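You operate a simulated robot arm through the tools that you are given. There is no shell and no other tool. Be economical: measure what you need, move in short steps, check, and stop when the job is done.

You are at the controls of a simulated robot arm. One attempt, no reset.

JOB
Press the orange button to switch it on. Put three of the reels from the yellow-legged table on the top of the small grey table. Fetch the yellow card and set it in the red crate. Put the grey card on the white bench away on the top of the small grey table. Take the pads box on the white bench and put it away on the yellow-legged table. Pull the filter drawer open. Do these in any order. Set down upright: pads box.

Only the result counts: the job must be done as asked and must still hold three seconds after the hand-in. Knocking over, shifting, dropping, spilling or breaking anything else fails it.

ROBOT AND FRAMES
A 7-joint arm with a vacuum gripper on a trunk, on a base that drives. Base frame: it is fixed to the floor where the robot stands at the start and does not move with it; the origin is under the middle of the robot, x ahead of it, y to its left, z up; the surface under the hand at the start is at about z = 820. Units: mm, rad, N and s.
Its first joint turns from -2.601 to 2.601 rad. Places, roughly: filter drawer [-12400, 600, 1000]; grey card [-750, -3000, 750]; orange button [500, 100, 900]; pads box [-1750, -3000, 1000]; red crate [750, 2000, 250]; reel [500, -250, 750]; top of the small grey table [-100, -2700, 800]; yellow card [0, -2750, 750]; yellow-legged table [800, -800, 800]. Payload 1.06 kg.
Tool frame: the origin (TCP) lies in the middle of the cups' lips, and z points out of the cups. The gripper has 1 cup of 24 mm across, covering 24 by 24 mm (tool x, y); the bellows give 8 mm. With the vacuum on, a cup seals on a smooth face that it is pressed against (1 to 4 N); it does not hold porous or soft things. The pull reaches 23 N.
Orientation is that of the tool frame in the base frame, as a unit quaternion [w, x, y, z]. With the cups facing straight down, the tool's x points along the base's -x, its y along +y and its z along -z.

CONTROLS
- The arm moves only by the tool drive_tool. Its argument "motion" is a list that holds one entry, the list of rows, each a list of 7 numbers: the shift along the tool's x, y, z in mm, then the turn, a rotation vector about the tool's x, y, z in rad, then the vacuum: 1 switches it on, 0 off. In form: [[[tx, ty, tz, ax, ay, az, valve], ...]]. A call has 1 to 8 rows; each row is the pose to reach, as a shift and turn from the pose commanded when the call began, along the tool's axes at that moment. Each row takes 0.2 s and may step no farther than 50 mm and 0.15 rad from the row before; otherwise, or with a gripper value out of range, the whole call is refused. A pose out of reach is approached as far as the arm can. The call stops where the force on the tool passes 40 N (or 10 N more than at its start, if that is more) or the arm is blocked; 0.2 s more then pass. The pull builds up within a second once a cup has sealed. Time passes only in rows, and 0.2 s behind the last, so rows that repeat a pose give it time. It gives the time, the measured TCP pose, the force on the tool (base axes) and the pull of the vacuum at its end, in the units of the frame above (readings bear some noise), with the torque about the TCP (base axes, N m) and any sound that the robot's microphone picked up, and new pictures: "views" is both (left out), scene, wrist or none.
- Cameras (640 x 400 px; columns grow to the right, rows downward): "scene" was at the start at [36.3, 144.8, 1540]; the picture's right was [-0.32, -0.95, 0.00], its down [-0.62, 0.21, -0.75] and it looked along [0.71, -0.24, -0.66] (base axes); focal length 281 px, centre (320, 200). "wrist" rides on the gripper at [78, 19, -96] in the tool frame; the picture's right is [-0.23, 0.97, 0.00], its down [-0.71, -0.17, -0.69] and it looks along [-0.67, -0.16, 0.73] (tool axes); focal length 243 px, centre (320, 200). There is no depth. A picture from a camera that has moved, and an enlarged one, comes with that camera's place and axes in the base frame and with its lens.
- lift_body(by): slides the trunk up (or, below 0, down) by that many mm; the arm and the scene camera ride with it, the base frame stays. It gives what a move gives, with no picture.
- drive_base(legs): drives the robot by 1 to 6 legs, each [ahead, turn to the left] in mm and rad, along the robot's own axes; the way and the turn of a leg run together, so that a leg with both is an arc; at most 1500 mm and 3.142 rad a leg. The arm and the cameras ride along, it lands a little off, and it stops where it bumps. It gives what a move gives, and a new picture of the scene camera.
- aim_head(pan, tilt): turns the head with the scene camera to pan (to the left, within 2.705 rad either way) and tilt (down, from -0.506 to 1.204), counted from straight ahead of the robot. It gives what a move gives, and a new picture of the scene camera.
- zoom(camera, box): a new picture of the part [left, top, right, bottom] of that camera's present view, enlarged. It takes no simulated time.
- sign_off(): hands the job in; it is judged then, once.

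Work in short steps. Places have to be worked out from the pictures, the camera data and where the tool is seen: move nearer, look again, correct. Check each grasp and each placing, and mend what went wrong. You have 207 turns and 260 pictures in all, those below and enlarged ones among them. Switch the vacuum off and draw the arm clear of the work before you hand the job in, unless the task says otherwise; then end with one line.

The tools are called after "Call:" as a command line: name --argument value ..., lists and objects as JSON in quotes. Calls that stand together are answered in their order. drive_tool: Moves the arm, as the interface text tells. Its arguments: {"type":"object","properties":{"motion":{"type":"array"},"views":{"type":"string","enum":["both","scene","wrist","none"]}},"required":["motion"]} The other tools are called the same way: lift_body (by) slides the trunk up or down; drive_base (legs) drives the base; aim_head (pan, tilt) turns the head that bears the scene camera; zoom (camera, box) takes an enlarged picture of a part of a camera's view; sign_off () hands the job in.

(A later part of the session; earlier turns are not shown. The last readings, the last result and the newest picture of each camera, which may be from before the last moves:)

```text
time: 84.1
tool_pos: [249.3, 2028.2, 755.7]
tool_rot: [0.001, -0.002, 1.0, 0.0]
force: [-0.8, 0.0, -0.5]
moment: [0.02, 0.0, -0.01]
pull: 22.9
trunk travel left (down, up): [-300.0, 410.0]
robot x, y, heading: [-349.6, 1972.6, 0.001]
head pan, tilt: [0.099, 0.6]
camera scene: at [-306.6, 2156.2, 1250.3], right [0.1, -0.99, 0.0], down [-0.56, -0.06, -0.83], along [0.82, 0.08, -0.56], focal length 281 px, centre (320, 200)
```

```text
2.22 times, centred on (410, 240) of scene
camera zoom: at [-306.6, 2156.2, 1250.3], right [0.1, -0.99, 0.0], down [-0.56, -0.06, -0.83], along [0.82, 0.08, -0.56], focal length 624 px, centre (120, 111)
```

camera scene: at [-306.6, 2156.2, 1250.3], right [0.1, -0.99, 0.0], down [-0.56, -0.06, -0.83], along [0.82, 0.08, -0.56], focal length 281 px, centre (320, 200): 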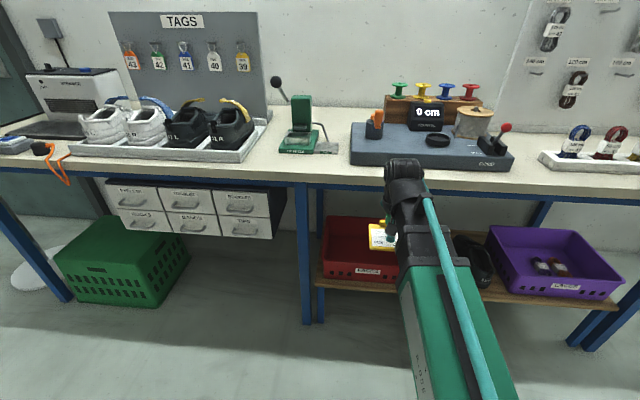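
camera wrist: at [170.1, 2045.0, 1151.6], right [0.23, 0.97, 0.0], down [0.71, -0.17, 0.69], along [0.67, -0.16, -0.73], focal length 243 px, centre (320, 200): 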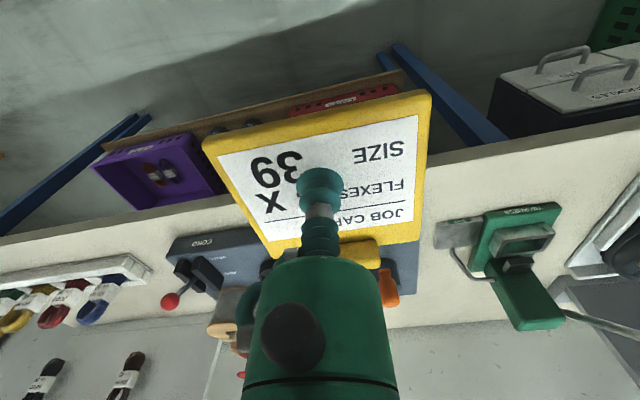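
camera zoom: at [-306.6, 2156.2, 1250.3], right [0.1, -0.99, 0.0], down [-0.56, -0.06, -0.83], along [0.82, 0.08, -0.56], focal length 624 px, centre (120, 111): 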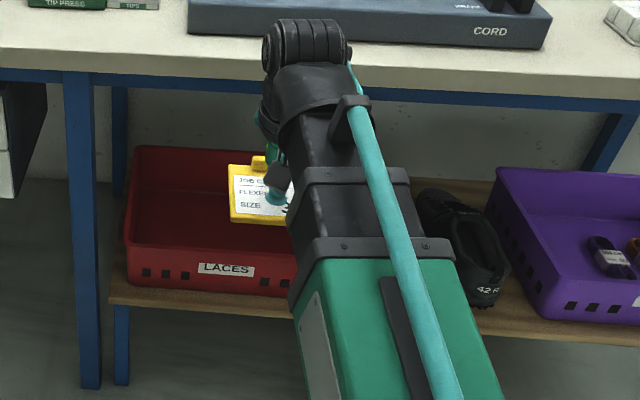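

Rim is about z 410, crate centre y≈2033. I lower another 270 and drive 50 ahead, then check before extending beneath the table.

Call:
lift_body --by -275

Call:
drive_base --legs '[[50, 0]]'

Call:
aim_head --pan 0.1 --tilt 0.4

```text
time: 86.9
tool_pos: [249.9, 2027.9, 481.7]
tool_rot: [0.0, 0.0, 1.0, 0.0]
force: [-0.1, 0.4, -0.5]
moment: [0.0, 0.0, 0.03]
pull: 23.6
trunk travel left (down, up): [-25.0, 685.0]
robot x, y, heading: [-350.7, 1972.9, 0.001]
head pan, tilt: [0.099, 0.6]
```

```text
time: 87.8
tool_pos: [299.4, 2028.1, 482.1]
tool_rot: [0.0, -0.001, 1.0, 0.0]
force: [0.2, -0.5, -1.3]
moment: [0.01, 0.02, 0.0]
pull: 22.7
trunk travel left (down, up): [-25.0, 685.0]
robot x, y, heading: [-296.4, 1980.6, 0.002]
head pan, tilt: [0.099, 0.6]
camera scene: at [-255.9, 2156.3, 975.3], right [0.1, -0.99, 0.0], down [-0.56, -0.06, -0.83], along [0.82, 0.08, -0.56], focal length 281 px, centre (320, 200)
```

scene: 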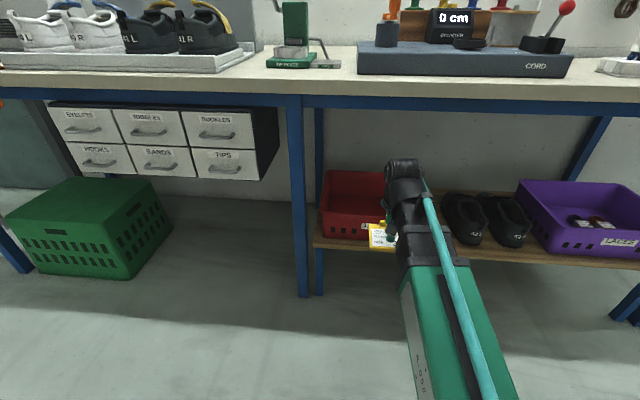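

```text
time: 88.5
tool_pos: [301.3, 2027.6, 481.5]
tool_rot: [0.0, -0.001, 1.0, 0.001]
force: [-0.6, -0.1, 0.4]
moment: [0.01, 0.03, 0.02]
pull: 22.9
trunk travel left (down, up): [-25.0, 685.0]
robot x, y, heading: [-300.1, 1976.0, 0.001]
head pan, tilt: [0.099, 0.4]
camera scene: at [-251.7, 2156.7, 993.4], right [0.1, -0.99, 0.0], down [-0.39, -0.04, -0.92], along [0.92, 0.09, -0.39], focal length 281 px, centre (320, 200)
```

scene: 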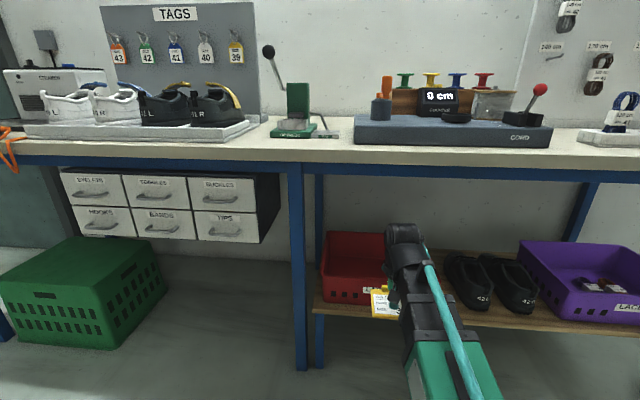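

Consistent: rim ≈411. I extend forward at z≈480 in two stages, checking clearance.

Call:
drive_tool --motion '[[[-40, 0, 0, 0, 0, 0, 1], [-80, 0, 0, 0, 0, 0, 1], [-120, 0, 0, 0, 0, 0, 1], [-160, 0, 0, 0, 0, 0, 1]]]'

```text
time: 89.5
tool_pos: [459.7, 2027.8, 482.9]
tool_rot: [0.0, 0.0, 1.0, 0.0]
force: [-0.7, -1.2, 0.1]
moment: [-0.02, -0.01, 0.01]
pull: 23.3
trunk travel left (down, up): [-25.0, 685.0]
robot x, y, heading: [-298.4, 1978.5, 0.0]
head pan, tilt: [0.099, 0.4]
camera scene: at [-251.8, 2156.7, 993.5], right [0.1, -0.99, 0.0], down [-0.39, -0.04, -0.92], along [0.92, 0.09, -0.39], focal length 281 px, centre (320, 200)
camera wrist: at [381.2, 2045.3, 577.6], right [0.23, 0.97, 0.0], down [0.71, -0.17, 0.69], along [0.67, -0.16, -0.73], focal length 243 px, centre (320, 200)
```

scene: 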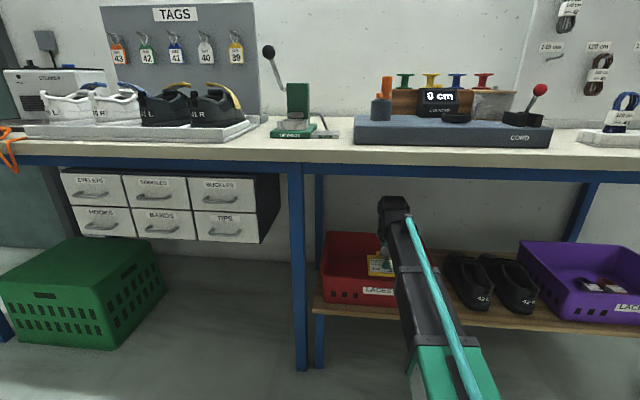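
wrist: 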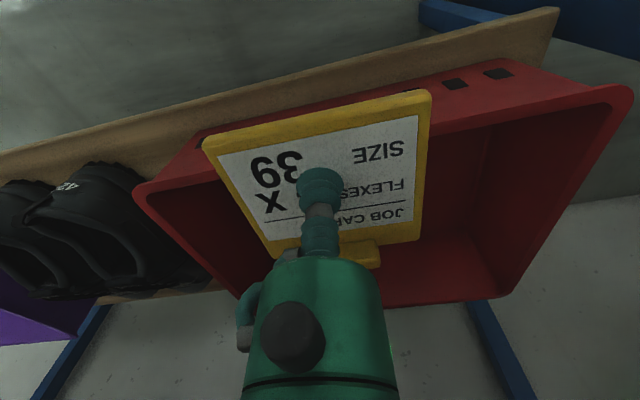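

Excellent: crate rim spans x 486–783, y 1858–2225. I extend to x≈625.

Call:
drive_tool --motion '[[[-40, 3, 0, 0, 0, 0, 1], [-80, 6, 0, 0, 0, 0, 1], [-120, 10, 0, 0, 0, 0, 1], [-160, 12, 0, 0, 0, 0, 1]]]'

```text
time: 90.5
tool_pos: [620.8, 2038.2, 481.0]
tool_rot: [0.0, -0.001, 1.0, -0.001]
force: [0.0, -0.3, -0.5]
moment: [0.01, 0.02, 0.0]
pull: 23.3
trunk travel left (down, up): [-25.0, 685.0]
robot x, y, heading: [-295.6, 1973.7, 0.001]
head pan, tilt: [0.099, 0.4]
camera scene: at [-251.8, 2156.7, 993.5], right [0.1, -0.99, 0.0], down [-0.39, -0.04, -0.92], along [0.92, 0.09, -0.39], focal length 281 px, centre (320, 200)
camera wrist: at [540.7, 2056.9, 576.9], right [0.23, 0.97, 0.0], down [0.71, -0.17, 0.69], along [0.67, -0.16, -0.73], focal length 243 px, centre (320, 200)
```

scene: 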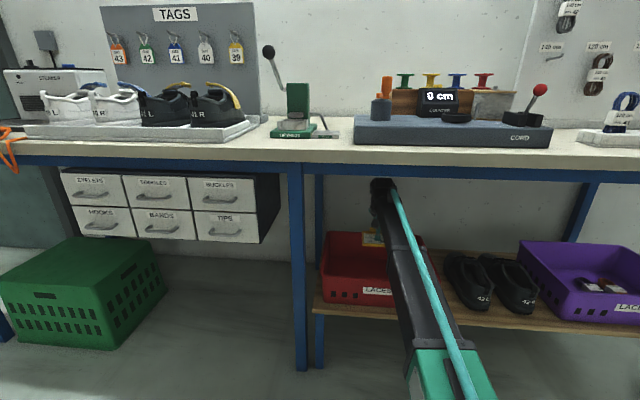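
wrist: 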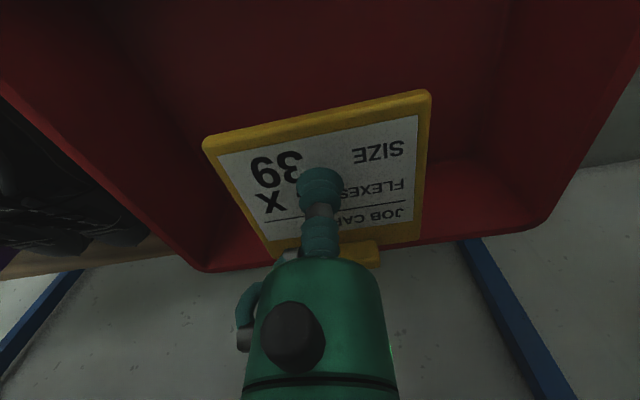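

Card is over the crate interior. I zoom to judge how much the forearm clears the front rim.

Call:
zoom --camera "scene" --box '[300, 160, 500, 330]'

```text
2.35 times, centred on (400, 245) of scene
camera zoom: at [-251.8, 2156.7, 993.5], right [0.1, -0.99, 0.0], down [-0.39, -0.04, -0.92], along [0.92, 0.09, -0.39], focal length 661 px, centre (132, 94)
```

zoom: 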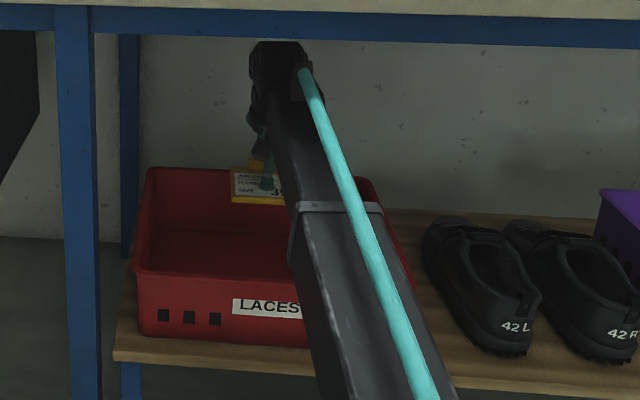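

The forearm is nearly level at z≈670, so lowering 150 mm clears the rim. I lower to z≈335.

Call:
drive_tool --motion '[[[5, 0, 40, 0, 0, 0, 1], [10, 0, 80, 0, 0, 0, 1], [10, 0, 115, 0, 0, 0, 1], [10, 0, 145, 0, 0, 0, 1]]]'

```text
time: 91.5
tool_pos: [607.5, 2039.6, 336.6]
tool_rot: [0.0, -0.001, 1.0, 0.0]
force: [-0.2, 0.0, 0.1]
moment: [0.0, -0.01, -0.02]
pull: 23.1
trunk travel left (down, up): [-25.0, 685.0]
robot x, y, heading: [-301.9, 1980.3, -0.0]
head pan, tilt: [0.099, 0.4]
camera scene: at [-251.8, 2156.7, 993.5], right [0.1, -0.99, 0.0], down [-0.39, -0.04, -0.92], along [0.92, 0.09, -0.39], focal length 281 px, centre (320, 200)
camera wrist: at [530.1, 2056.5, 431.7], right [0.23, 0.97, 0.0], down [0.71, -0.17, 0.69], along [0.67, -0.16, -0.73], focal length 243 px, centre (320, 200)
```

scene: 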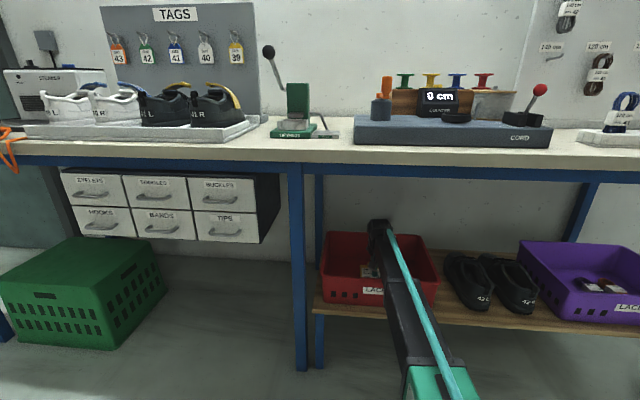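
wrist: 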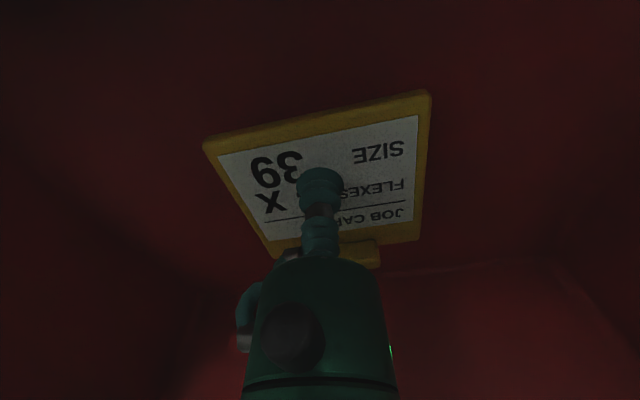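

Inside the crate, no contact yet. I creep down to touch.

Call:
drive_tool --motion '[[[0, 0, 5, 0, 0, 0, 1], [0, 0, 9, 0, 0, 0, 1], [0, 0, 13, 0, 0, 0, 1], [0, 0, 17, 0, 0, 0, 1]]]' --views "none"

```text
time: 92.5
tool_pos: [609.7, 2039.4, 319.7]
tool_rot: [0.0, 0.0, 1.0, 0.0]
force: [-0.2, 0.9, -0.4]
moment: [0.0, -0.01, 0.02]
pull: 22.7
trunk travel left (down, up): [-25.0, 685.0]
robot x, y, heading: [-303.2, 1973.0, 0.004]
head pan, tilt: [0.099, 0.4]
```

Call:
drive_tool --motion '[[[0, 0, 4, 0, 0, 0, 1], [0, 0, 8, 0, 0, 0, 1], [0, 0, 12, 0, 0, 0, 1], [0, 0, 15, 0, 0, 0, 1]]]' --views "wrist"

```text
time: 93.5
tool_pos: [609.5, 2040.4, 307.0]
tool_rot: [0.002, -0.001, 1.0, 0.0]
force: [1.0, 0.2, 22.7]
moment: [0.0, 0.02, 0.02]
pull: 22.7
trunk travel left (down, up): [-25.0, 685.0]
robot x, y, heading: [-299.2, 1975.8, 0.001]
head pan, tilt: [0.099, 0.4]
camera wrist: at [530.3, 2057.3, 402.0], right [0.23, 0.97, 0.0], down [0.71, -0.17, 0.69], along [0.67, -0.16, -0.73], focal length 243 px, centre (320, 200)
```

wrist: 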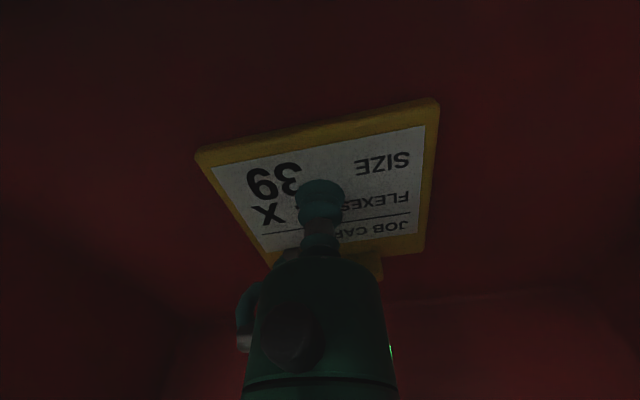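

Contact with the crate floor. Release and rise.

Call:
drive_tool --motion '[[[0, 0, -5, 0, 0, 0, 0], [0, 0, -5, 0, 0, 0, 0], [0, 0, -5, 0, 0, 0, 0], [0, 0, -12, 0, 0, 0, 0], [0, 0, -45, 0, 0, 0, 0], [0, 0, -90, 0, 0, 0, 0], [0, 0, -135, 0, 0, 0, 0], [0, 0, -175, 0, 0, 0, 0]]]' --views "wrist"

```text
time: 95.3
tool_pos: [610.5, 2040.0, 479.3]
tool_rot: [-0.001, 0.0, 1.0, 0.001]
force: [0.3, -0.6, -0.8]
moment: [0.02, 0.0, 0.02]
pull: 0.0
trunk travel left (down, up): [-25.0, 685.0]
robot x, y, heading: [-300.3, 1976.4, 0.003]
head pan, tilt: [0.099, 0.4]
camera wrist: at [531.9, 2058.0, 575.3], right [0.23, 0.97, 0.0], down [0.71, -0.17, 0.68], along [0.67, -0.16, -0.73], focal length 243 px, centre (320, 200)
```

wrist: 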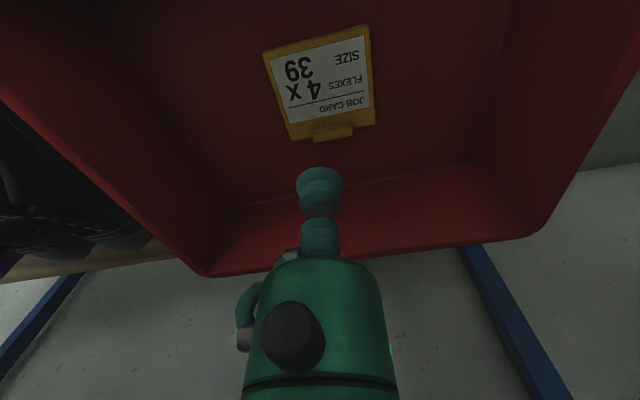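

Yellow card lies in the crate. I retract, raise the trunk, and drive back to the reel board.

Call:
drive_tool --motion '[[[44, 0, 0, 0, 0, 0, 0], [88, 0, 0, 0, 0, 0, 0], [132, 0, 0, 0, 0, 0, 0], [176, 0, 0, 0, 0, 0, 0], [220, 0, 0, 0, 0, 0, 0], [264, 0, 0, 0, 0, 0, 0], [310, 0, 0, 0, 0, 0, 0]]]' --views "scene"

Call:
lift_body --by 300

Call:
lift_body --by 275

Call:
drive_base --legs '[[0, -1.51], [1400, 0], [730, 0], [0, 1.51]]'

```text
time: 96.9
tool_pos: [299.4, 2038.3, 479.5]
tool_rot: [0.0, 0.0, 1.0, 0.0]
force: [-0.1, -0.1, 1.1]
moment: [0.0, 0.0, -0.01]
pull: 0.0
trunk travel left (down, up): [-25.0, 685.0]
robot x, y, heading: [-303.4, 1971.2, -0.002]
head pan, tilt: [0.099, 0.4]
camera scene: at [-251.5, 2156.7, 993.5], right [0.1, -0.99, 0.0], down [-0.39, -0.04, -0.92], along [0.92, 0.09, -0.39], focal length 281 px, centre (320, 200)
```

scene: 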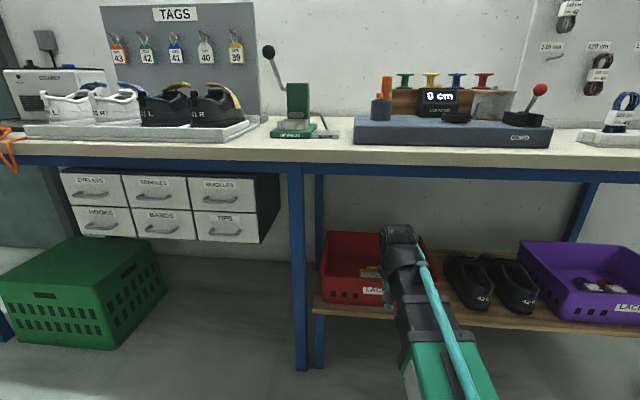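

```text
time: 99.9
tool_pos: [298.4, 2038.6, 778.8]
tool_rot: [0.0, 0.0, 1.0, 0.0]
force: [-0.5, -0.4, -0.3]
moment: [0.01, -0.03, 0.02]
pull: 0.0
trunk travel left (down, up): [-325.0, 385.0]
robot x, y, heading: [-302.3, 1979.3, 0.003]
head pan, tilt: [0.099, 0.4]
```

```text
time: 102.7
tool_pos: [299.7, 2039.1, 1054.0]
tool_rot: [0.001, -0.001, 1.0, 0.0]
force: [0.7, -0.5, 0.7]
moment: [-0.03, 0.0, 0.0]
pull: 0.0
trunk travel left (down, up): [-600.0, 110.0]
robot x, y, heading: [-301.5, 1974.5, -0.002]
head pan, tilt: [0.099, 0.4]
```

```text
time: 120.7
tool_pos: [418.0, -81.4, 1053.8]
tool_rot: [0.0, -0.005, 1.0, 0.0]
force: [0.0, -0.3, -0.3]
moment: [-0.03, -0.01, 0.01]
pull: 0.0
trunk travel left (down, up): [-600.0, 110.0]
robot x, y, heading: [-177.0, -150.4, 0.008]
head pan, tilt: [0.099, 0.4]
camera scene: at [-134.4, 30.9, 1568.5], right [0.11, -0.99, 0.0], down [-0.39, -0.04, -0.92], along [0.92, 0.1, -0.39], focal length 281 px, centre (320, 200)
```

scene: 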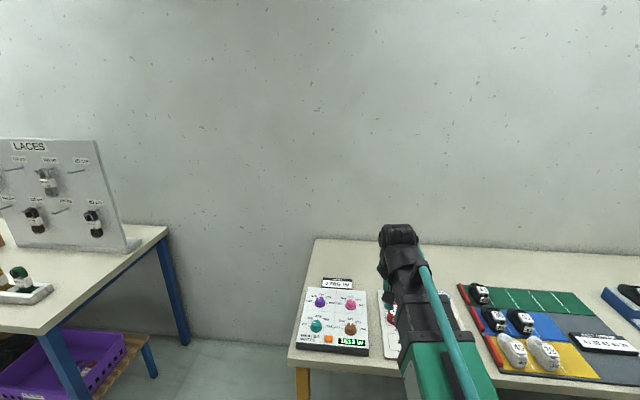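

Now over to reel 8 (yellow 75), at about (510, -229).

Call:
drive_tool --motion '[[[-20, -32, 10, 0, 0, 0, 0], [-40, -64, 25, 0, 0, 0, 0], [-60, -96, 50, 0, 0, 0, 0], [-78, -124, 80, 0, 0, 0, 0], [-90, -147, 110, 0, 0, 0, 0], [-90, -147, 150, 0, 0, 0, 0], [-90, -147, 165, 0, 0, 0, 0]]]' --views "wrist"

```text
time: 122.3
tool_pos: [508.9, -228.4, 888.8]
tool_rot: [0.0, -0.006, 1.0, 0.001]
force: [0.2, 0.5, 0.7]
moment: [0.0, -0.03, -0.02]
pull: 0.1
trunk travel left (down, up): [-600.0, 110.0]
robot x, y, heading: [-179.5, -153.5, 0.012]
head pan, tilt: [0.099, 0.4]
camera wrist: at [430.6, -211.6, 984.1], right [0.22, 0.97, 0.0], down [0.71, -0.16, 0.69], along [0.67, -0.15, -0.73], focal length 243 px, centre (320, 200)
```

wrist: 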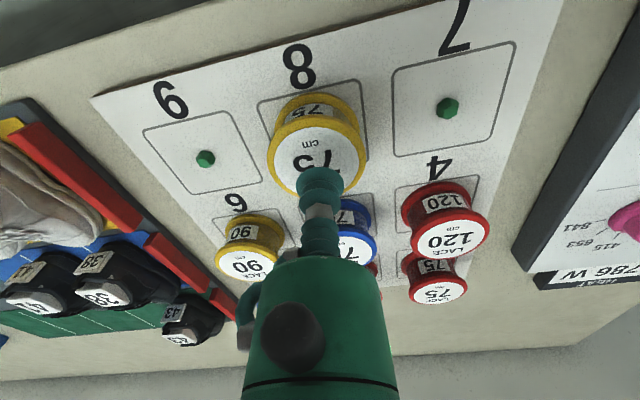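

Aligned within ~2 mm; creep down with vacuum.

Call:
drive_tool --motion '[[[1, -2, 10, 0, 0, 0, 1], [1, -2, 17, 0, 0, 0, 1], [1, -2, 20, 0, 0, 0, 1], [1, -2, 23, 0, 0, 0, 1], [1, -2, 25, 0, 0, 0, 1], [1, -2, 25, 0, 0, 0, 1], [1, -2, 25, 0, 0, 0, 1]]]' --views "none"

```text
time: 123.9
tool_pos: [507.9, -229.6, 864.7]
tool_rot: [0.0, -0.006, 1.0, 0.0]
force: [5.0, -1.9, 12.1]
moment: [0.02, 0.04, 0.0]
pull: 22.8
trunk travel left (down, up): [-600.0, 110.0]
robot x, y, heading: [-183.8, -152.0, 0.007]
head pan, tilt: [0.099, 0.4]
```

Sealed. Lift, then shift left.

Call:
drive_tool --motion '[[[0, 0, -6, 0, 0, 0, 1], [0, 0, -20, 0, 0, 0, 1], [0, 0, -60, 0, 0, 0, 1], [0, 0, -105, 0, 0, 0, 1], [0, 0, -150, 0, 0, 0, 1], [0, 40, -175, 0, 0, 0, 1], [0, 88, -185, 0, 0, 0, 1], [0, 136, -190, 0, 0, 0, 1]]]' --views "wrist"

Call:
drive_base --legs '[[0, -1.578], [1000, 0], [790, 0]]'

```text
time: 125.7
tool_pos: [505.8, -92.6, 1055.3]
tool_rot: [0.0, -0.005, 1.0, 0.0]
force: [0.1, 0.6, -0.9]
moment: [-0.03, 0.02, 0.0]
pull: 22.9
trunk travel left (down, up): [-600.0, 110.0]
robot x, y, heading: [-179.2, -150.3, 0.011]
head pan, tilt: [0.099, 0.4]
camera wrist: at [426.8, -76.2, 1149.9], right [0.22, 0.97, 0.0], down [0.71, -0.16, 0.69], along [0.67, -0.15, -0.73], focal length 243 px, centre (320, 200)
```

wrist: 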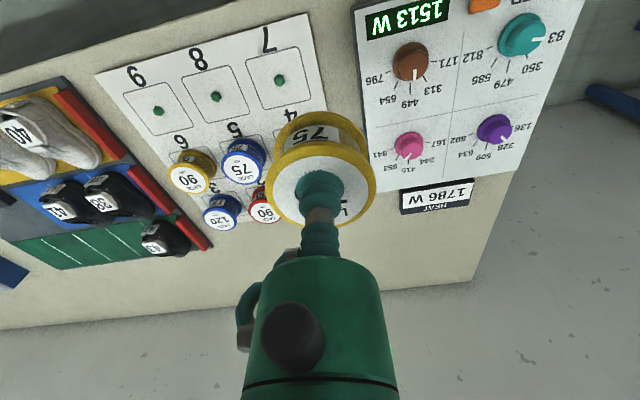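

```text
time: 138.6
tool_pos: [-155.9, -2633.6, 1053.5]
tool_rot: [0.0, 0.711, 0.703, -0.001]
force: [-0.5, 1.0, -0.9]
moment: [-0.02, 0.03, -0.03]
pull: 22.6
trunk travel left (down, up): [-600.0, 110.0]
robot x, y, heading: [-198.6, -1943.7, -1.581]
head pan, tilt: [0.099, 0.4]
camera scene: at [-17.7, -1992.5, 1568.5], right [-1.0, -0.09, 0.0], down [-0.03, 0.39, -0.92], along [0.08, -0.92, -0.39], focal length 281 px, centre (320, 200)
```

scene: 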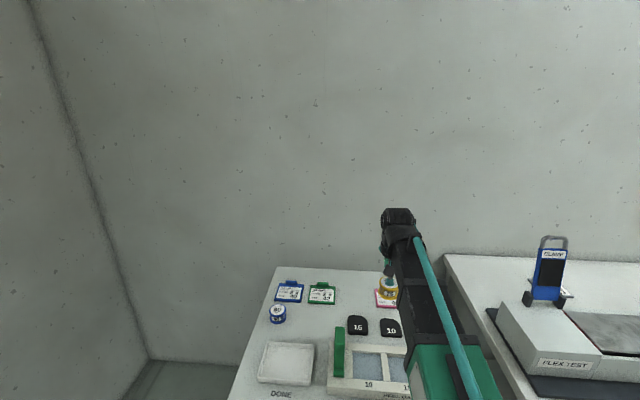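

Move over (105, -2725) and lower to z≈925.

Call:
drive_tool --motion '[[[-12, 44, 0, 0, 0, 0, 1], [-26, 88, 0, 0, 0, 0, 1], [-40, 132, 0, 0, 0, 0, 1], [-54, 176, 0, 0, 0, 0, 1], [-70, 220, 5, 0, 0, 0, 1], [-88, 262, 15, 0, 0, 0, 1], [-88, 262, 60, 0, 0, 0, 1], [-88, 262, 110, 0, 0, 0, 1]]]' --views "wrist"

```text
time: 140.4
tool_pos: [102.9, -2724.4, 944.1]
tool_rot: [0.0, 0.711, 0.703, -0.001]
force: [0.4, 0.3, -0.9]
moment: [-0.01, 0.06, 0.01]
pull: 22.7
trunk travel left (down, up): [-600.0, 110.0]
robot x, y, heading: [-195.5, -1946.0, -1.585]
head pan, tilt: [0.099, 0.4]
camera wrist: at [122.4, -2647.7, 1039.1], right [0.97, -0.25, 0.0], down [-0.18, -0.71, 0.69], along [-0.17, -0.66, -0.73], focal length 243 px, centre (320, 200)
```

wrist: 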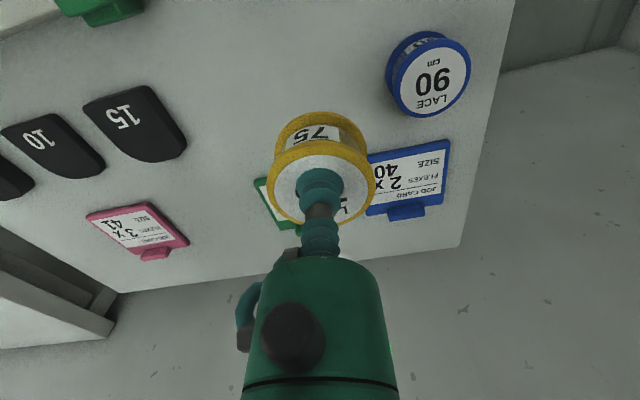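

Clear. Lower and creep to contact (expected TCP≈838).

Call:
drive_tool --motion '[[[0, 0, 45, 0, 0, 0, 1], [0, 0, 85, 0, 0, 0, 1], [0, 0, 97, 0, 0, 0, 1], [0, 0, 100, 0, 0, 0, 1], [0, 0, 103, 0, 0, 0, 1], [0, 0, 106, 0, 0, 0, 1]]]' --views "none"

```text
time: 141.8
tool_pos: [103.8, -2724.0, 839.0]
tool_rot: [0.0, 0.711, 0.703, 0.001]
force: [0.8, 0.2, -1.2]
moment: [-0.01, 0.02, -0.02]
pull: 22.5
trunk travel left (down, up): [-600.0, 110.0]
robot x, y, heading: [-193.4, -1943.6, -1.584]
head pan, tilt: [0.099, 0.4]
```

Call:
drive_tool --motion '[[[0, 0, 2, 0, 0, 0, 1], [0, 0, 4, 0, 0, 0, 1], [0, 0, 5, 0, 0, 0, 1]]]' --views "none"

```text
time: 142.6
tool_pos: [102.5, -2724.4, 834.4]
tool_rot: [0.0, 0.711, 0.703, 0.0]
force: [0.1, -3.4, 17.7]
moment: [-0.01, 0.0, 0.08]
pull: 22.8
trunk travel left (down, up): [-600.0, 110.0]
robot x, y, heading: [-197.6, -1945.0, -1.585]
head pan, tilt: [0.099, 0.4]
```

Contact. Release and rise.

Call:
drive_tool --motion '[[[0, 0, -3, 0, 0, 0, 0], [0, 0, -3, 0, 0, 0, 0], [0, 0, -3, 0, 0, 0, 0], [0, 0, -6, 0, 0, 0, 0], [0, 0, -15, 0, 0, 0, 0], [0, 0, -55, 0, 0, 0, 0], [0, 0, -100, 0, 0, 0, 0], [0, 0, -145, 0, 0, 0, 0]]]' --views "wrist"

Call:
aim_head --pan -0.7 --tilt 0.7

```text
time: 144.4
tool_pos: [105.9, -2723.4, 979.7]
tool_rot: [0.0, 0.711, 0.703, 0.0]
force: [0.8, -0.7, 0.1]
moment: [-0.06, 0.0, -0.03]
pull: 0.1
trunk travel left (down, up): [-600.0, 110.0]
robot x, y, heading: [-198.6, -1942.3, -1.587]
head pan, tilt: [0.099, 0.4]
camera wrist: at [123.2, -2647.1, 1074.8], right [0.97, -0.25, 0.0], down [-0.18, -0.71, 0.69], along [-0.17, -0.66, -0.73], focal length 243 px, centre (320, 200)
```

wrist: 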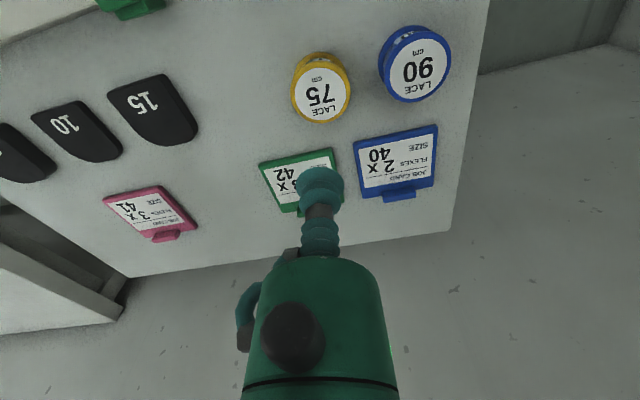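

```text
time: 145.6
tool_pos: [104.0, -2723.0, 978.3]
tool_rot: [0.0, 0.711, 0.703, 0.0]
force: [1.1, -0.7, 0.1]
moment: [0.03, 0.01, -0.03]
pull: 0.0
trunk travel left (down, up): [-600.0, 110.0]
robot x, y, heading: [-201.9, -1943.2, -1.583]
head pan, tilt: [-0.7, 0.7]
camera scene: at [-81.1, -1964.3, 1541.7], right [-0.76, 0.65, 0.0], down [0.42, 0.49, -0.77], along [-0.5, -0.58, -0.64], focal length 281 px, centre (320, 200)
```

scene: 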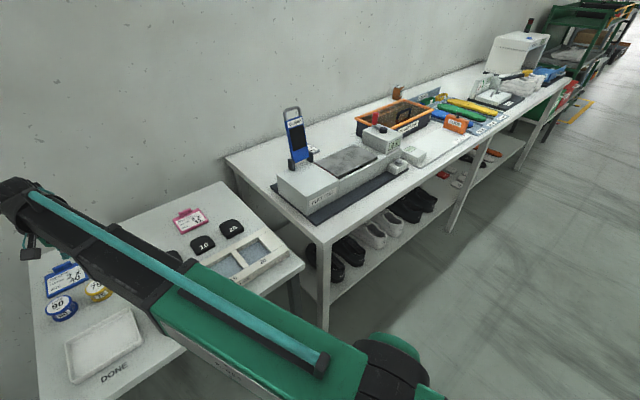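

Two reels placed. I zoom in on the bench to find the grey card and pads box.

Call:
zoom --camera "scene" --box '[260, 80, 440, 210]'

Call:
zoom --camera "scene" --box '[400, 20, 580, 140]'

```text
3.08 times, centred on (350, 145) of scene
camera zoom: at [-81.1, -1964.3, 1541.7], right [-0.76, 0.65, 0.0], down [0.42, 0.49, -0.77], along [-0.5, -0.58, -0.64], focal length 864 px, centre (228, 369)
```

zoom: 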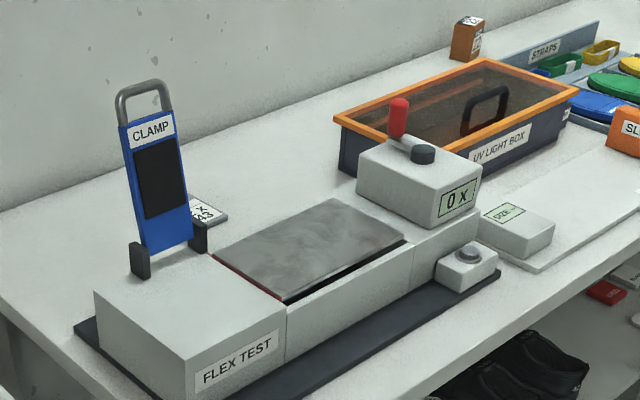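

```text
3.33 times, centred on (490, 80) of scene
camera zoom: at [-81.1, -1964.3, 1541.7], right [-0.76, 0.65, 0.0], down [0.42, 0.49, -0.77], along [-0.5, -0.58, -0.64], focal length 936 px, centre (-247, 600)
```

zoom: 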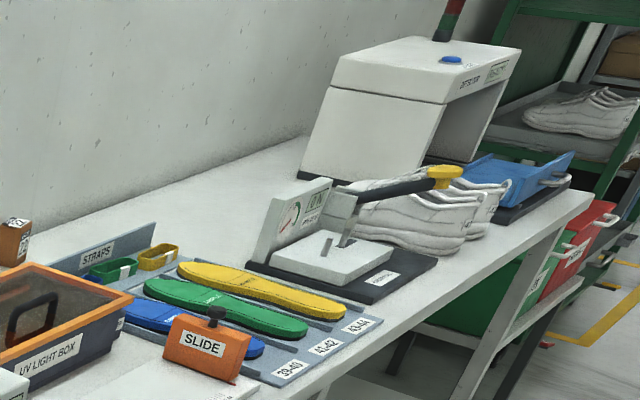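

The grey card lies behind the FLEX TEST machine near (-870, -2940); the pads box is the orange one near (-1770, -3100). I retract the arm first, then drive along the bench.

Call:
drive_tool --motion '[[[10, -20, -40, 0, 0, 0, 0], [35, -55, -55, 0, 0, 0, 0], [60, -95, -65, 0, 0, 0, 0], [85, -135, -70, 0, 0, 0, 0], [110, -175, -75, 0, 0, 0, 0], [135, -215, -80, 0, 0, 0, 0], [160, -255, -85, 0, 0, 0, 0], [180, -295, -90, 0, 0, 0, 0]]]' --views "none"

Call:
drive_base --legs '[[0, -1.55], [670, 0], [0, 1.55]]'

Call:
aim_head --pan 0.1 --tilt 0.7

```text
time: 147.3
tool_pos: [-188.1, -2539.7, 1067.4]
tool_rot: [0.0, 0.711, 0.703, 0.0]
force: [-0.1, -0.9, 0.3]
moment: [0.02, 0.02, -0.03]
pull: 0.1
trunk travel left (down, up): [-600.0, 110.0]
robot x, y, heading: [-198.0, -1947.3, -1.58]
head pan, tilt: [-0.7, 0.7]
```

```text
time: 158.6
tool_pos: [-854.6, -2550.1, 1067.9]
tool_rot: [0.001, 0.71, 0.704, -0.001]
force: [0.4, 0.0, -0.2]
moment: [0.02, 0.0, -0.04]
pull: 0.1
trunk travel left (down, up): [-600.0, 110.0]
robot x, y, heading: [-867.6, -1952.3, -1.578]
head pan, tilt: [-0.7, 0.7]
camera scene: at [-750.4, -1972.7, 1541.6], right [-0.76, 0.65, 0.0], down [0.42, 0.49, -0.77], along [-0.5, -0.58, -0.64], focal length 281 px, centre (320, 200)
```

scene: 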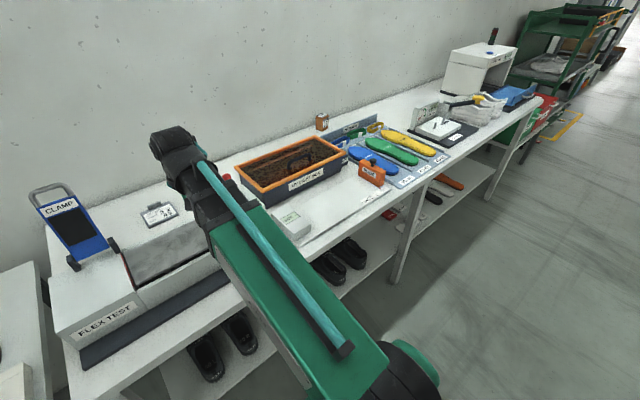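

```text
time: 159.7
tool_pos: [-855.0, -2549.5, 1068.2]
tool_rot: [0.0, 0.71, 0.704, -0.001]
force: [-0.2, -0.7, -0.4]
moment: [0.01, -0.03, -0.01]
pull: 0.1
trunk travel left (down, up): [-600.0, 110.0]
robot x, y, heading: [-866.5, -1956.7, -1.575]
head pan, tilt: [0.099, 0.7]
camera scene: at [-687.6, -1992.8, 1541.6], right [-1.0, -0.09, 0.0], down [-0.06, 0.64, -0.76], along [0.07, -0.76, -0.64], focal length 281 px, centre (320, 200)
```

scene: 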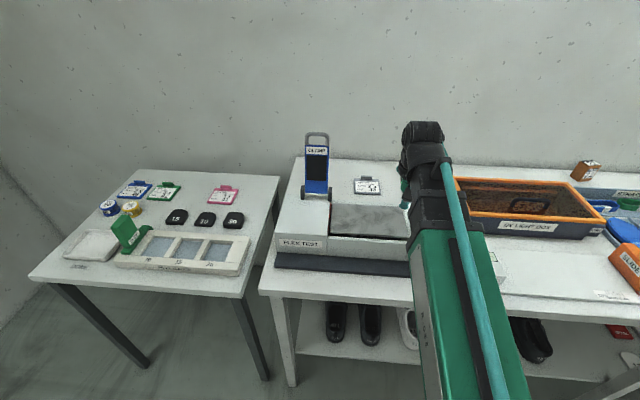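

Card is near (-801, -2930, ~845). I extend the tool over it at height.

Call:
drive_tool --motion '[[[-44, 7, 0, 0, 0, 0, 0], [-88, 14, 0, 0, 0, 0, 0], [-132, 21, 0, 0, 0, 0, 0], [-176, 28, 0, 0, 0, 0, 0], [-220, 35, 0, 0, 0, 0, 0], [-264, 42, 0, 0, 0, 0, 0], [-308, 48, 0, 0, 0, 0, 0], [-345, 54, 10, 0, 0, 0, 0]]]'

```text
time: 161.5
tool_pos: [-803.0, -2895.3, 1059.1]
tool_rot: [-0.001, 0.71, 0.704, 0.001]
force: [-0.2, 0.0, -0.4]
moment: [-0.02, 0.0, 0.01]
pull: 0.0
trunk travel left (down, up): [-600.0, 110.0]
robot x, y, heading: [-866.5, -1954.8, -1.579]
head pan, tilt: [0.099, 0.7]
camera scene: at [-687.5, -1993.3, 1541.6], right [-1.0, -0.09, 0.0], down [-0.06, 0.64, -0.76], along [0.07, -0.76, -0.64], focal length 281 px, centre (320, 200)
camera wrist: at [-784.0, -2818.8, 1154.0], right [0.97, -0.24, 0.0], down [-0.18, -0.71, 0.68], along [-0.17, -0.66, -0.73], focal length 243 px, centre (320, 200)
```

scene: 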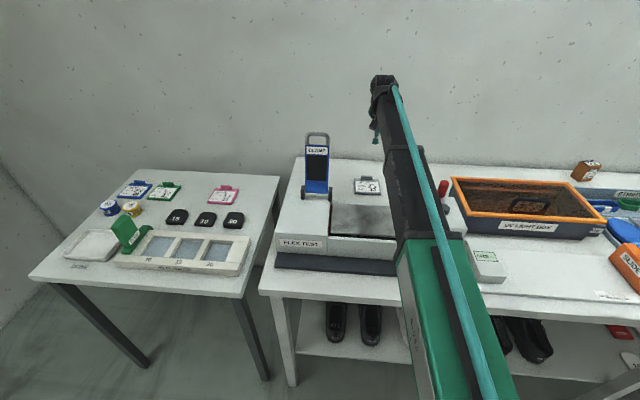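
wrist: 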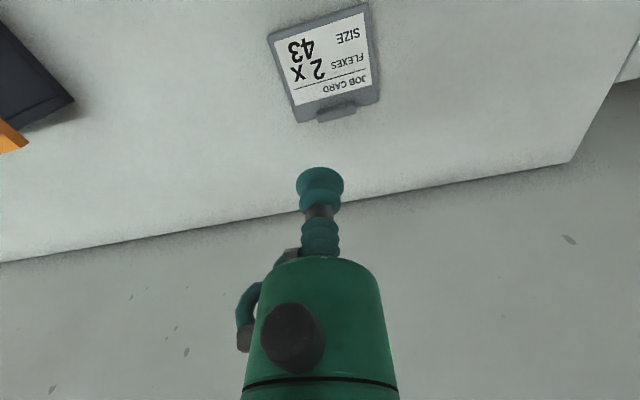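

Card centre ≈ (-795, -2896); machine's rear edge ≈ -2740, so clear. Descend to z≈870.

Call:
drive_tool --motion '[[[0, 8, 45, 0, 0, 0, 0], [0, 8, 90, 0, 0, 0, 0], [0, 8, 135, 0, 0, 0, 0], [0, 8, 175, 0, 0, 0, 0], [0, 8, 185, 0, 0, 0, 0]]]' --views "both"

```text
time: 162.7
tool_pos: [-795.0, -2894.5, 873.1]
tool_rot: [0.0, 0.711, 0.703, 0.0]
force: [-0.4, -0.5, -0.8]
moment: [-0.01, -0.01, -0.02]
pull: 0.0
trunk travel left (down, up): [-600.0, 110.0]
robot x, y, heading: [-865.9, -1950.2, -1.582]
head pan, tilt: [0.099, 0.7]
camera scene: at [-687.5, -1992.9, 1541.6], right [-1.0, -0.09, 0.0], down [-0.06, 0.64, -0.76], along [0.07, -0.76, -0.64], focal length 281 px, centre (320, 200)
camera wrist: at [-776.1, -2818.0, 968.4], right [0.97, -0.24, 0.0], down [-0.18, -0.71, 0.69], along [-0.17, -0.66, -0.73], focal length 243 px, centre (320, 200)
```

scene: 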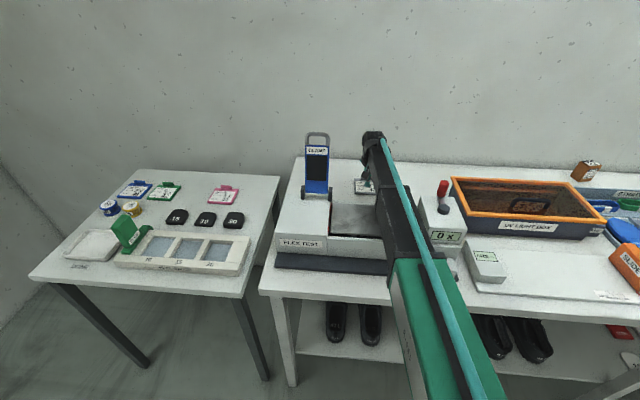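
wrist: 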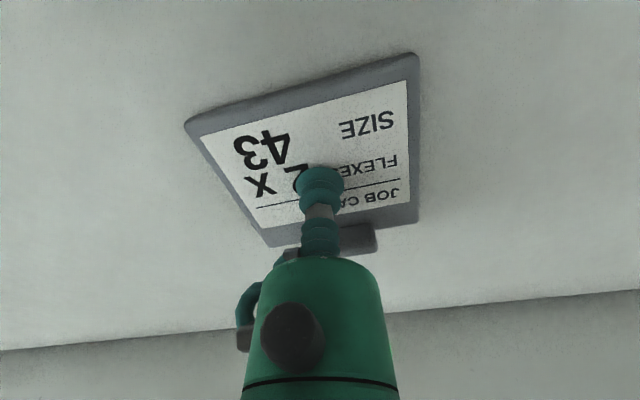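

Good alignment. Creep down with vacuum.

Call:
drive_tool --motion '[[[0, -2, 10, 0, 0, 0, 1], [0, -4, 18, 0, 0, 0, 1], [0, -4, 22, 0, 0, 0, 1], [0, -4, 26, 0, 0, 0, 1], [0, -4, 29, 0, 0, 0, 1], [0, -4, 32, 0, 0, 0, 1]]]' --views "none"

```text
time: 163.5
tool_pos: [-797.1, -2893.5, 860.9]
tool_rot: [0.004, 0.708, 0.706, -0.003]
force: [0.4, 3.7, 20.3]
moment: [0.02, 0.07, -0.02]
pull: 22.8
trunk travel left (down, up): [-600.0, 110.0]
robot x, y, heading: [-867.1, -1952.2, -1.577]
head pan, tilt: [0.099, 0.7]
stopped in row 3: the force on the tool passed its limit at 45 N (the readings are from after the stop); the commanded pose is now the measured one
```

Contact came earlier (card top ≈ 864) and it sealed. Lift straight up.

Call:
drive_tool --motion '[[[0, 0, -5, 0, 0, 0, 1], [0, 0, -15, 0, 0, 0, 1], [0, 0, -40, 0, 0, 0, 1], [0, 0, -85, 0, 0, 0, 1], [0, 0, -130, 0, 0, 0, 1], [0, 0, -175, 0, 0, 0, 1], [0, 0, -215, 0, 0, 0, 1]]]' --views "both"

```text
time: 165.1
tool_pos: [-797.3, -2893.7, 1072.3]
tool_rot: [0.003, 0.708, 0.706, -0.002]
force: [0.2, -0.3, 0.0]
moment: [0.03, -0.01, -0.01]
pull: 22.8
trunk travel left (down, up): [-600.0, 110.0]
robot x, y, heading: [-869.6, -1955.3, -1.574]
head pan, tilt: [0.099, 0.7]
camera scene: at [-687.5, -1992.4, 1541.6], right [-1.0, -0.09, 0.0], down [-0.06, 0.64, -0.77], along [0.07, -0.76, -0.64], focal length 281 px, centre (320, 200)
camera wrist: at [-778.9, -2816.8, 1166.4], right [0.97, -0.24, 0.0], down [-0.18, -0.7, 0.69], along [-0.16, -0.67, -0.72], focal length 243 px, centre (320, 200)
```

scene: 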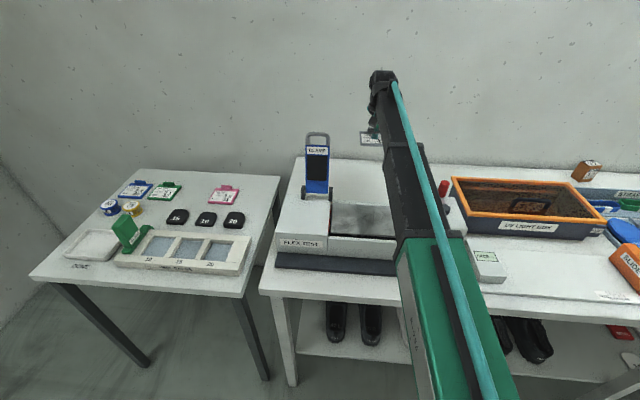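
wrist: 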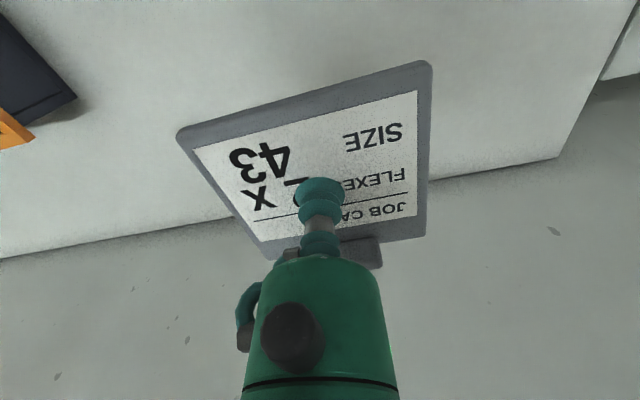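

Card held. I retract the arm and drive back in front of the grey table.

Call:
drive_tool --motion '[[[44, 0, 0, 0, 0, 0, 1], [88, 0, 0, 0, 0, 0, 1], [132, 0, 0, 0, 0, 0, 1], [176, 0, 0, 0, 0, 0, 1], [220, 0, 0, 0, 0, 0, 1], [264, 0, 0, 0, 0, 0, 1], [308, 0, 0, 0, 0, 0, 1], [345, -60, 0, 0, 0, 0, 1]]]' --views "none"

```text
refused: row 8 steps farther than a row can; nothing moved
```

Call:
drive_tool --motion '[[[44, 0, 0, 0, 0, 0, 1], [88, 0, 0, 0, 0, 0, 1], [132, 0, 0, 0, 0, 0, 1], [176, 0, 0, 0, 0, 0, 1], [220, 0, 0, 0, 0, 0, 1], [264, 0, 0, 0, 0, 0, 1], [305, -20, 0, 0, 0, 0, 1], [340, -50, 0, 0, 0, 0, 1]]]' --views "none"

Call:
drive_base --legs '[[0, -1.57], [-710, 0], [0, 1.57]]'

```text
time: 166.9
tool_pos: [-845.6, -2553.5, 1068.2]
tool_rot: [0.003, 0.709, 0.705, -0.003]
force: [-0.1, -0.4, -0.7]
moment: [0.0, 0.01, -0.02]
pull: 23.3
trunk travel left (down, up): [-600.0, 110.0]
robot x, y, heading: [-870.4, -1951.4, -1.576]
head pan, tilt: [0.099, 0.7]
```

```text
time: 178.3
tool_pos: [-136.0, -2549.2, 1066.4]
tool_rot: [0.003, 0.705, 0.709, -0.002]
force: [0.3, 0.2, -0.1]
moment: [-0.02, -0.02, 0.03]
pull: 22.7
trunk travel left (down, up): [-600.0, 110.0]
robot x, y, heading: [-164.1, -1949.8, -1.57]
head pan, tilt: [0.099, 0.7]
camera scene: at [15.0, -1985.5, 1541.6], right [-0.99, -0.1, 0.0], down [-0.07, 0.64, -0.76], along [0.08, -0.76, -0.64], focal length 281 px, centre (320, 200)
```

scene: 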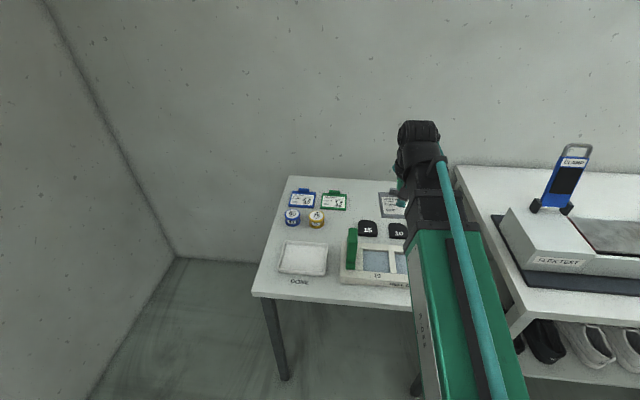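

Move over the vacated yellow-card spot (-83, -2847), lowering to ~z 930.

Call:
drive_tool --motion '[[[-44, 8, 0, 0, 0, 0, 1], [-88, 16, 0, 0, 0, 0, 1], [-132, 24, 0, 0, 0, 0, 1], [-176, 32, 10, 0, 0, 0, 1], [-220, 40, 20, 0, 0, 0, 1], [-262, 48, 40, 0, 0, 0, 1], [-296, 52, 70, 0, 0, 0, 1], [-297, 52, 115, 0, 0, 0, 1]]]' --views "wrist"

```text
time: 180.1
tool_pos: [-81.2, -2847.2, 955.2]
tool_rot: [0.003, 0.705, 0.709, -0.002]
force: [0.2, 0.6, -0.4]
moment: [0.01, 0.01, 0.02]
pull: 23.0
trunk travel left (down, up): [-600.0, 110.0]
robot x, y, heading: [-164.8, -1949.8, -1.573]
head pan, tilt: [0.099, 0.7]
camera wrist: at [-64.3, -2769.4, 1050.3], right [0.97, -0.23, 0.0], down [-0.17, -0.7, 0.69], along [-0.16, -0.67, -0.72], focal length 243 px, centre (320, 200)
```

wrist: 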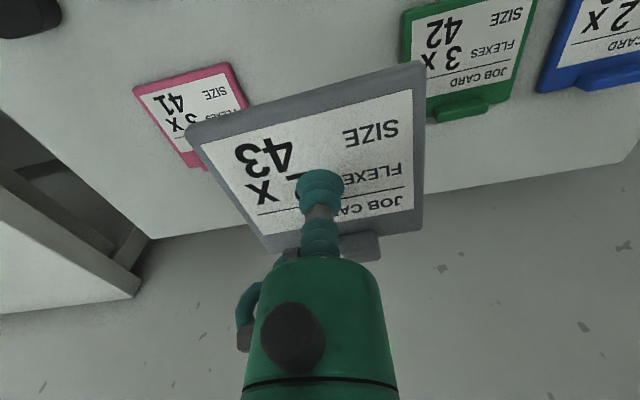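

Lower to z≈830 and look at gaps to neighbours.

Call:
drive_tool --motion '[[[0, 0, 45, 0, 0, 0, 1], [0, 0, 90, 0, 0, 0, 1], [0, 0, 115, 0, 0, 0, 1], [0, 0, 125, 0, 0, 0, 1]]]' --views "wrist"

```text
time: 181.1
tool_pos: [-82.3, -2847.4, 829.7]
tool_rot: [0.003, 0.705, 0.709, -0.002]
force: [-0.5, 0.0, 0.4]
moment: [0.0, 0.03, -0.02]
pull: 22.6
trunk travel left (down, up): [-600.0, 110.0]
robot x, y, heading: [-166.8, -1948.8, -1.569]
head pan, tilt: [0.099, 0.7]
camera wrist: at [-64.7, -2770.7, 925.1], right [0.97, -0.23, 0.0], down [-0.17, -0.7, 0.69], along [-0.16, -0.67, -0.72], focal length 243 px, centre (320, 200)
```

wrist: 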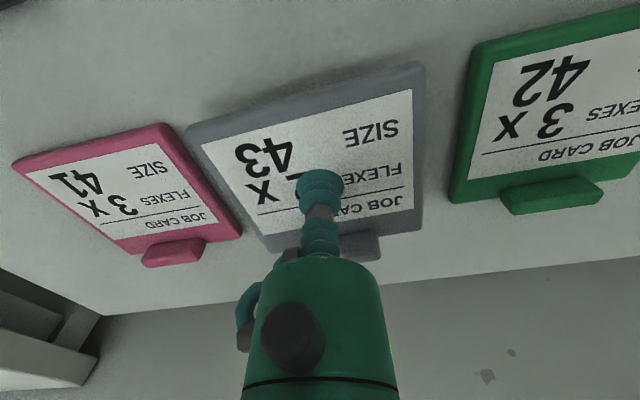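

It's nearer the pink card; I shift 9 mm toward +x and lower to contact.

Call:
drive_tool --motion '[[[0, 9, 0, 0, 0, 0, 1], [0, 9, 8, 0, 0, 0, 1], [0, 9, 13, 0, 0, 0, 1], [0, 9, 17, 0, 0, 0, 1], [0, 9, 20, 0, 0, 0, 1]]]' --views "wrist"

```text
time: 182.3
tool_pos: [-72.7, -2847.3, 809.9]
tool_rot: [0.003, 0.705, 0.709, -0.002]
force: [0.0, 0.1, -0.6]
moment: [0.04, 0.02, 0.01]
pull: 22.8
trunk travel left (down, up): [-600.0, 110.0]
robot x, y, heading: [-165.4, -1948.7, -1.569]
head pan, tilt: [0.099, 0.7]
camera wrist: at [-55.5, -2770.4, 904.9], right [0.97, -0.23, 0.0], down [-0.17, -0.7, 0.69], along [-0.16, -0.67, -0.72], focal length 243 px, centre (320, 200)
```

wrist: 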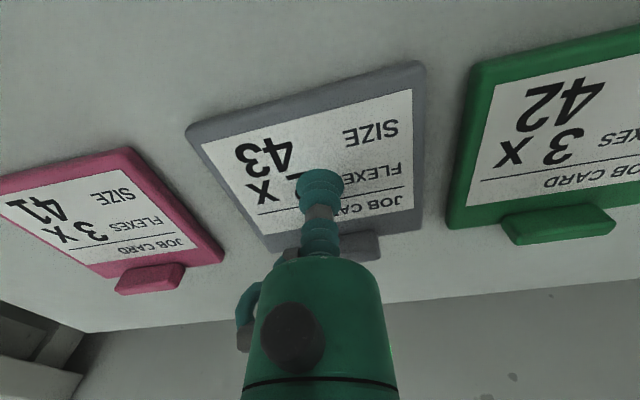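

Nicely centred between neighbours. Creep to contact and release.

Call:
drive_tool --motion '[[[0, 0, 2, 0, 0, 0, 1], [0, 0, 4, 0, 0, 0, 1], [0, 0, 4, 0, 0, 0, 0], [0, 0, 4, 0, 0, 0, 0], [0, 0, 2, 0, 0, 0, 0], [0, 0, 0, 0, 0, 0, 0], [0, 0, -10, 0, 0, 0, 0], [0, 0, -40, 0, 0, 0, 0]]]' --views "wrist"

```text
time: 184.1
tool_pos: [-73.3, -2848.0, 849.4]
tool_rot: [0.003, 0.706, 0.708, -0.002]
force: [-0.6, 0.5, -0.8]
moment: [0.0, -0.04, 0.02]
pull: 0.1
trunk travel left (down, up): [-600.0, 110.0]
robot x, y, heading: [-164.7, -1948.1, -1.569]
head pan, tilt: [0.099, 0.7]
camera wrist: at [-56.2, -2769.9, 944.4], right [0.97, -0.23, 0.0], down [-0.17, -0.7, 0.69], along [-0.16, -0.67, -0.72], focal length 243 px, centre (320, 200)
```

wrist: 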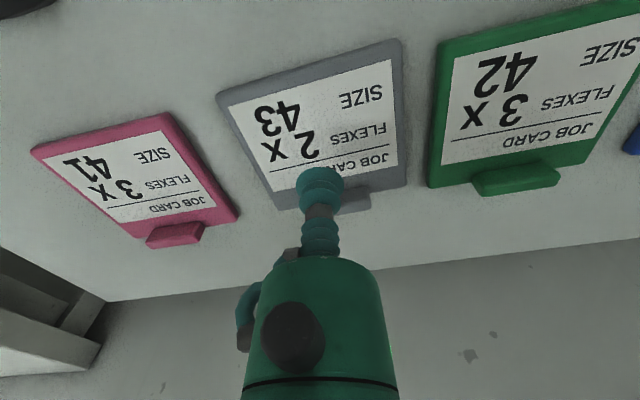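

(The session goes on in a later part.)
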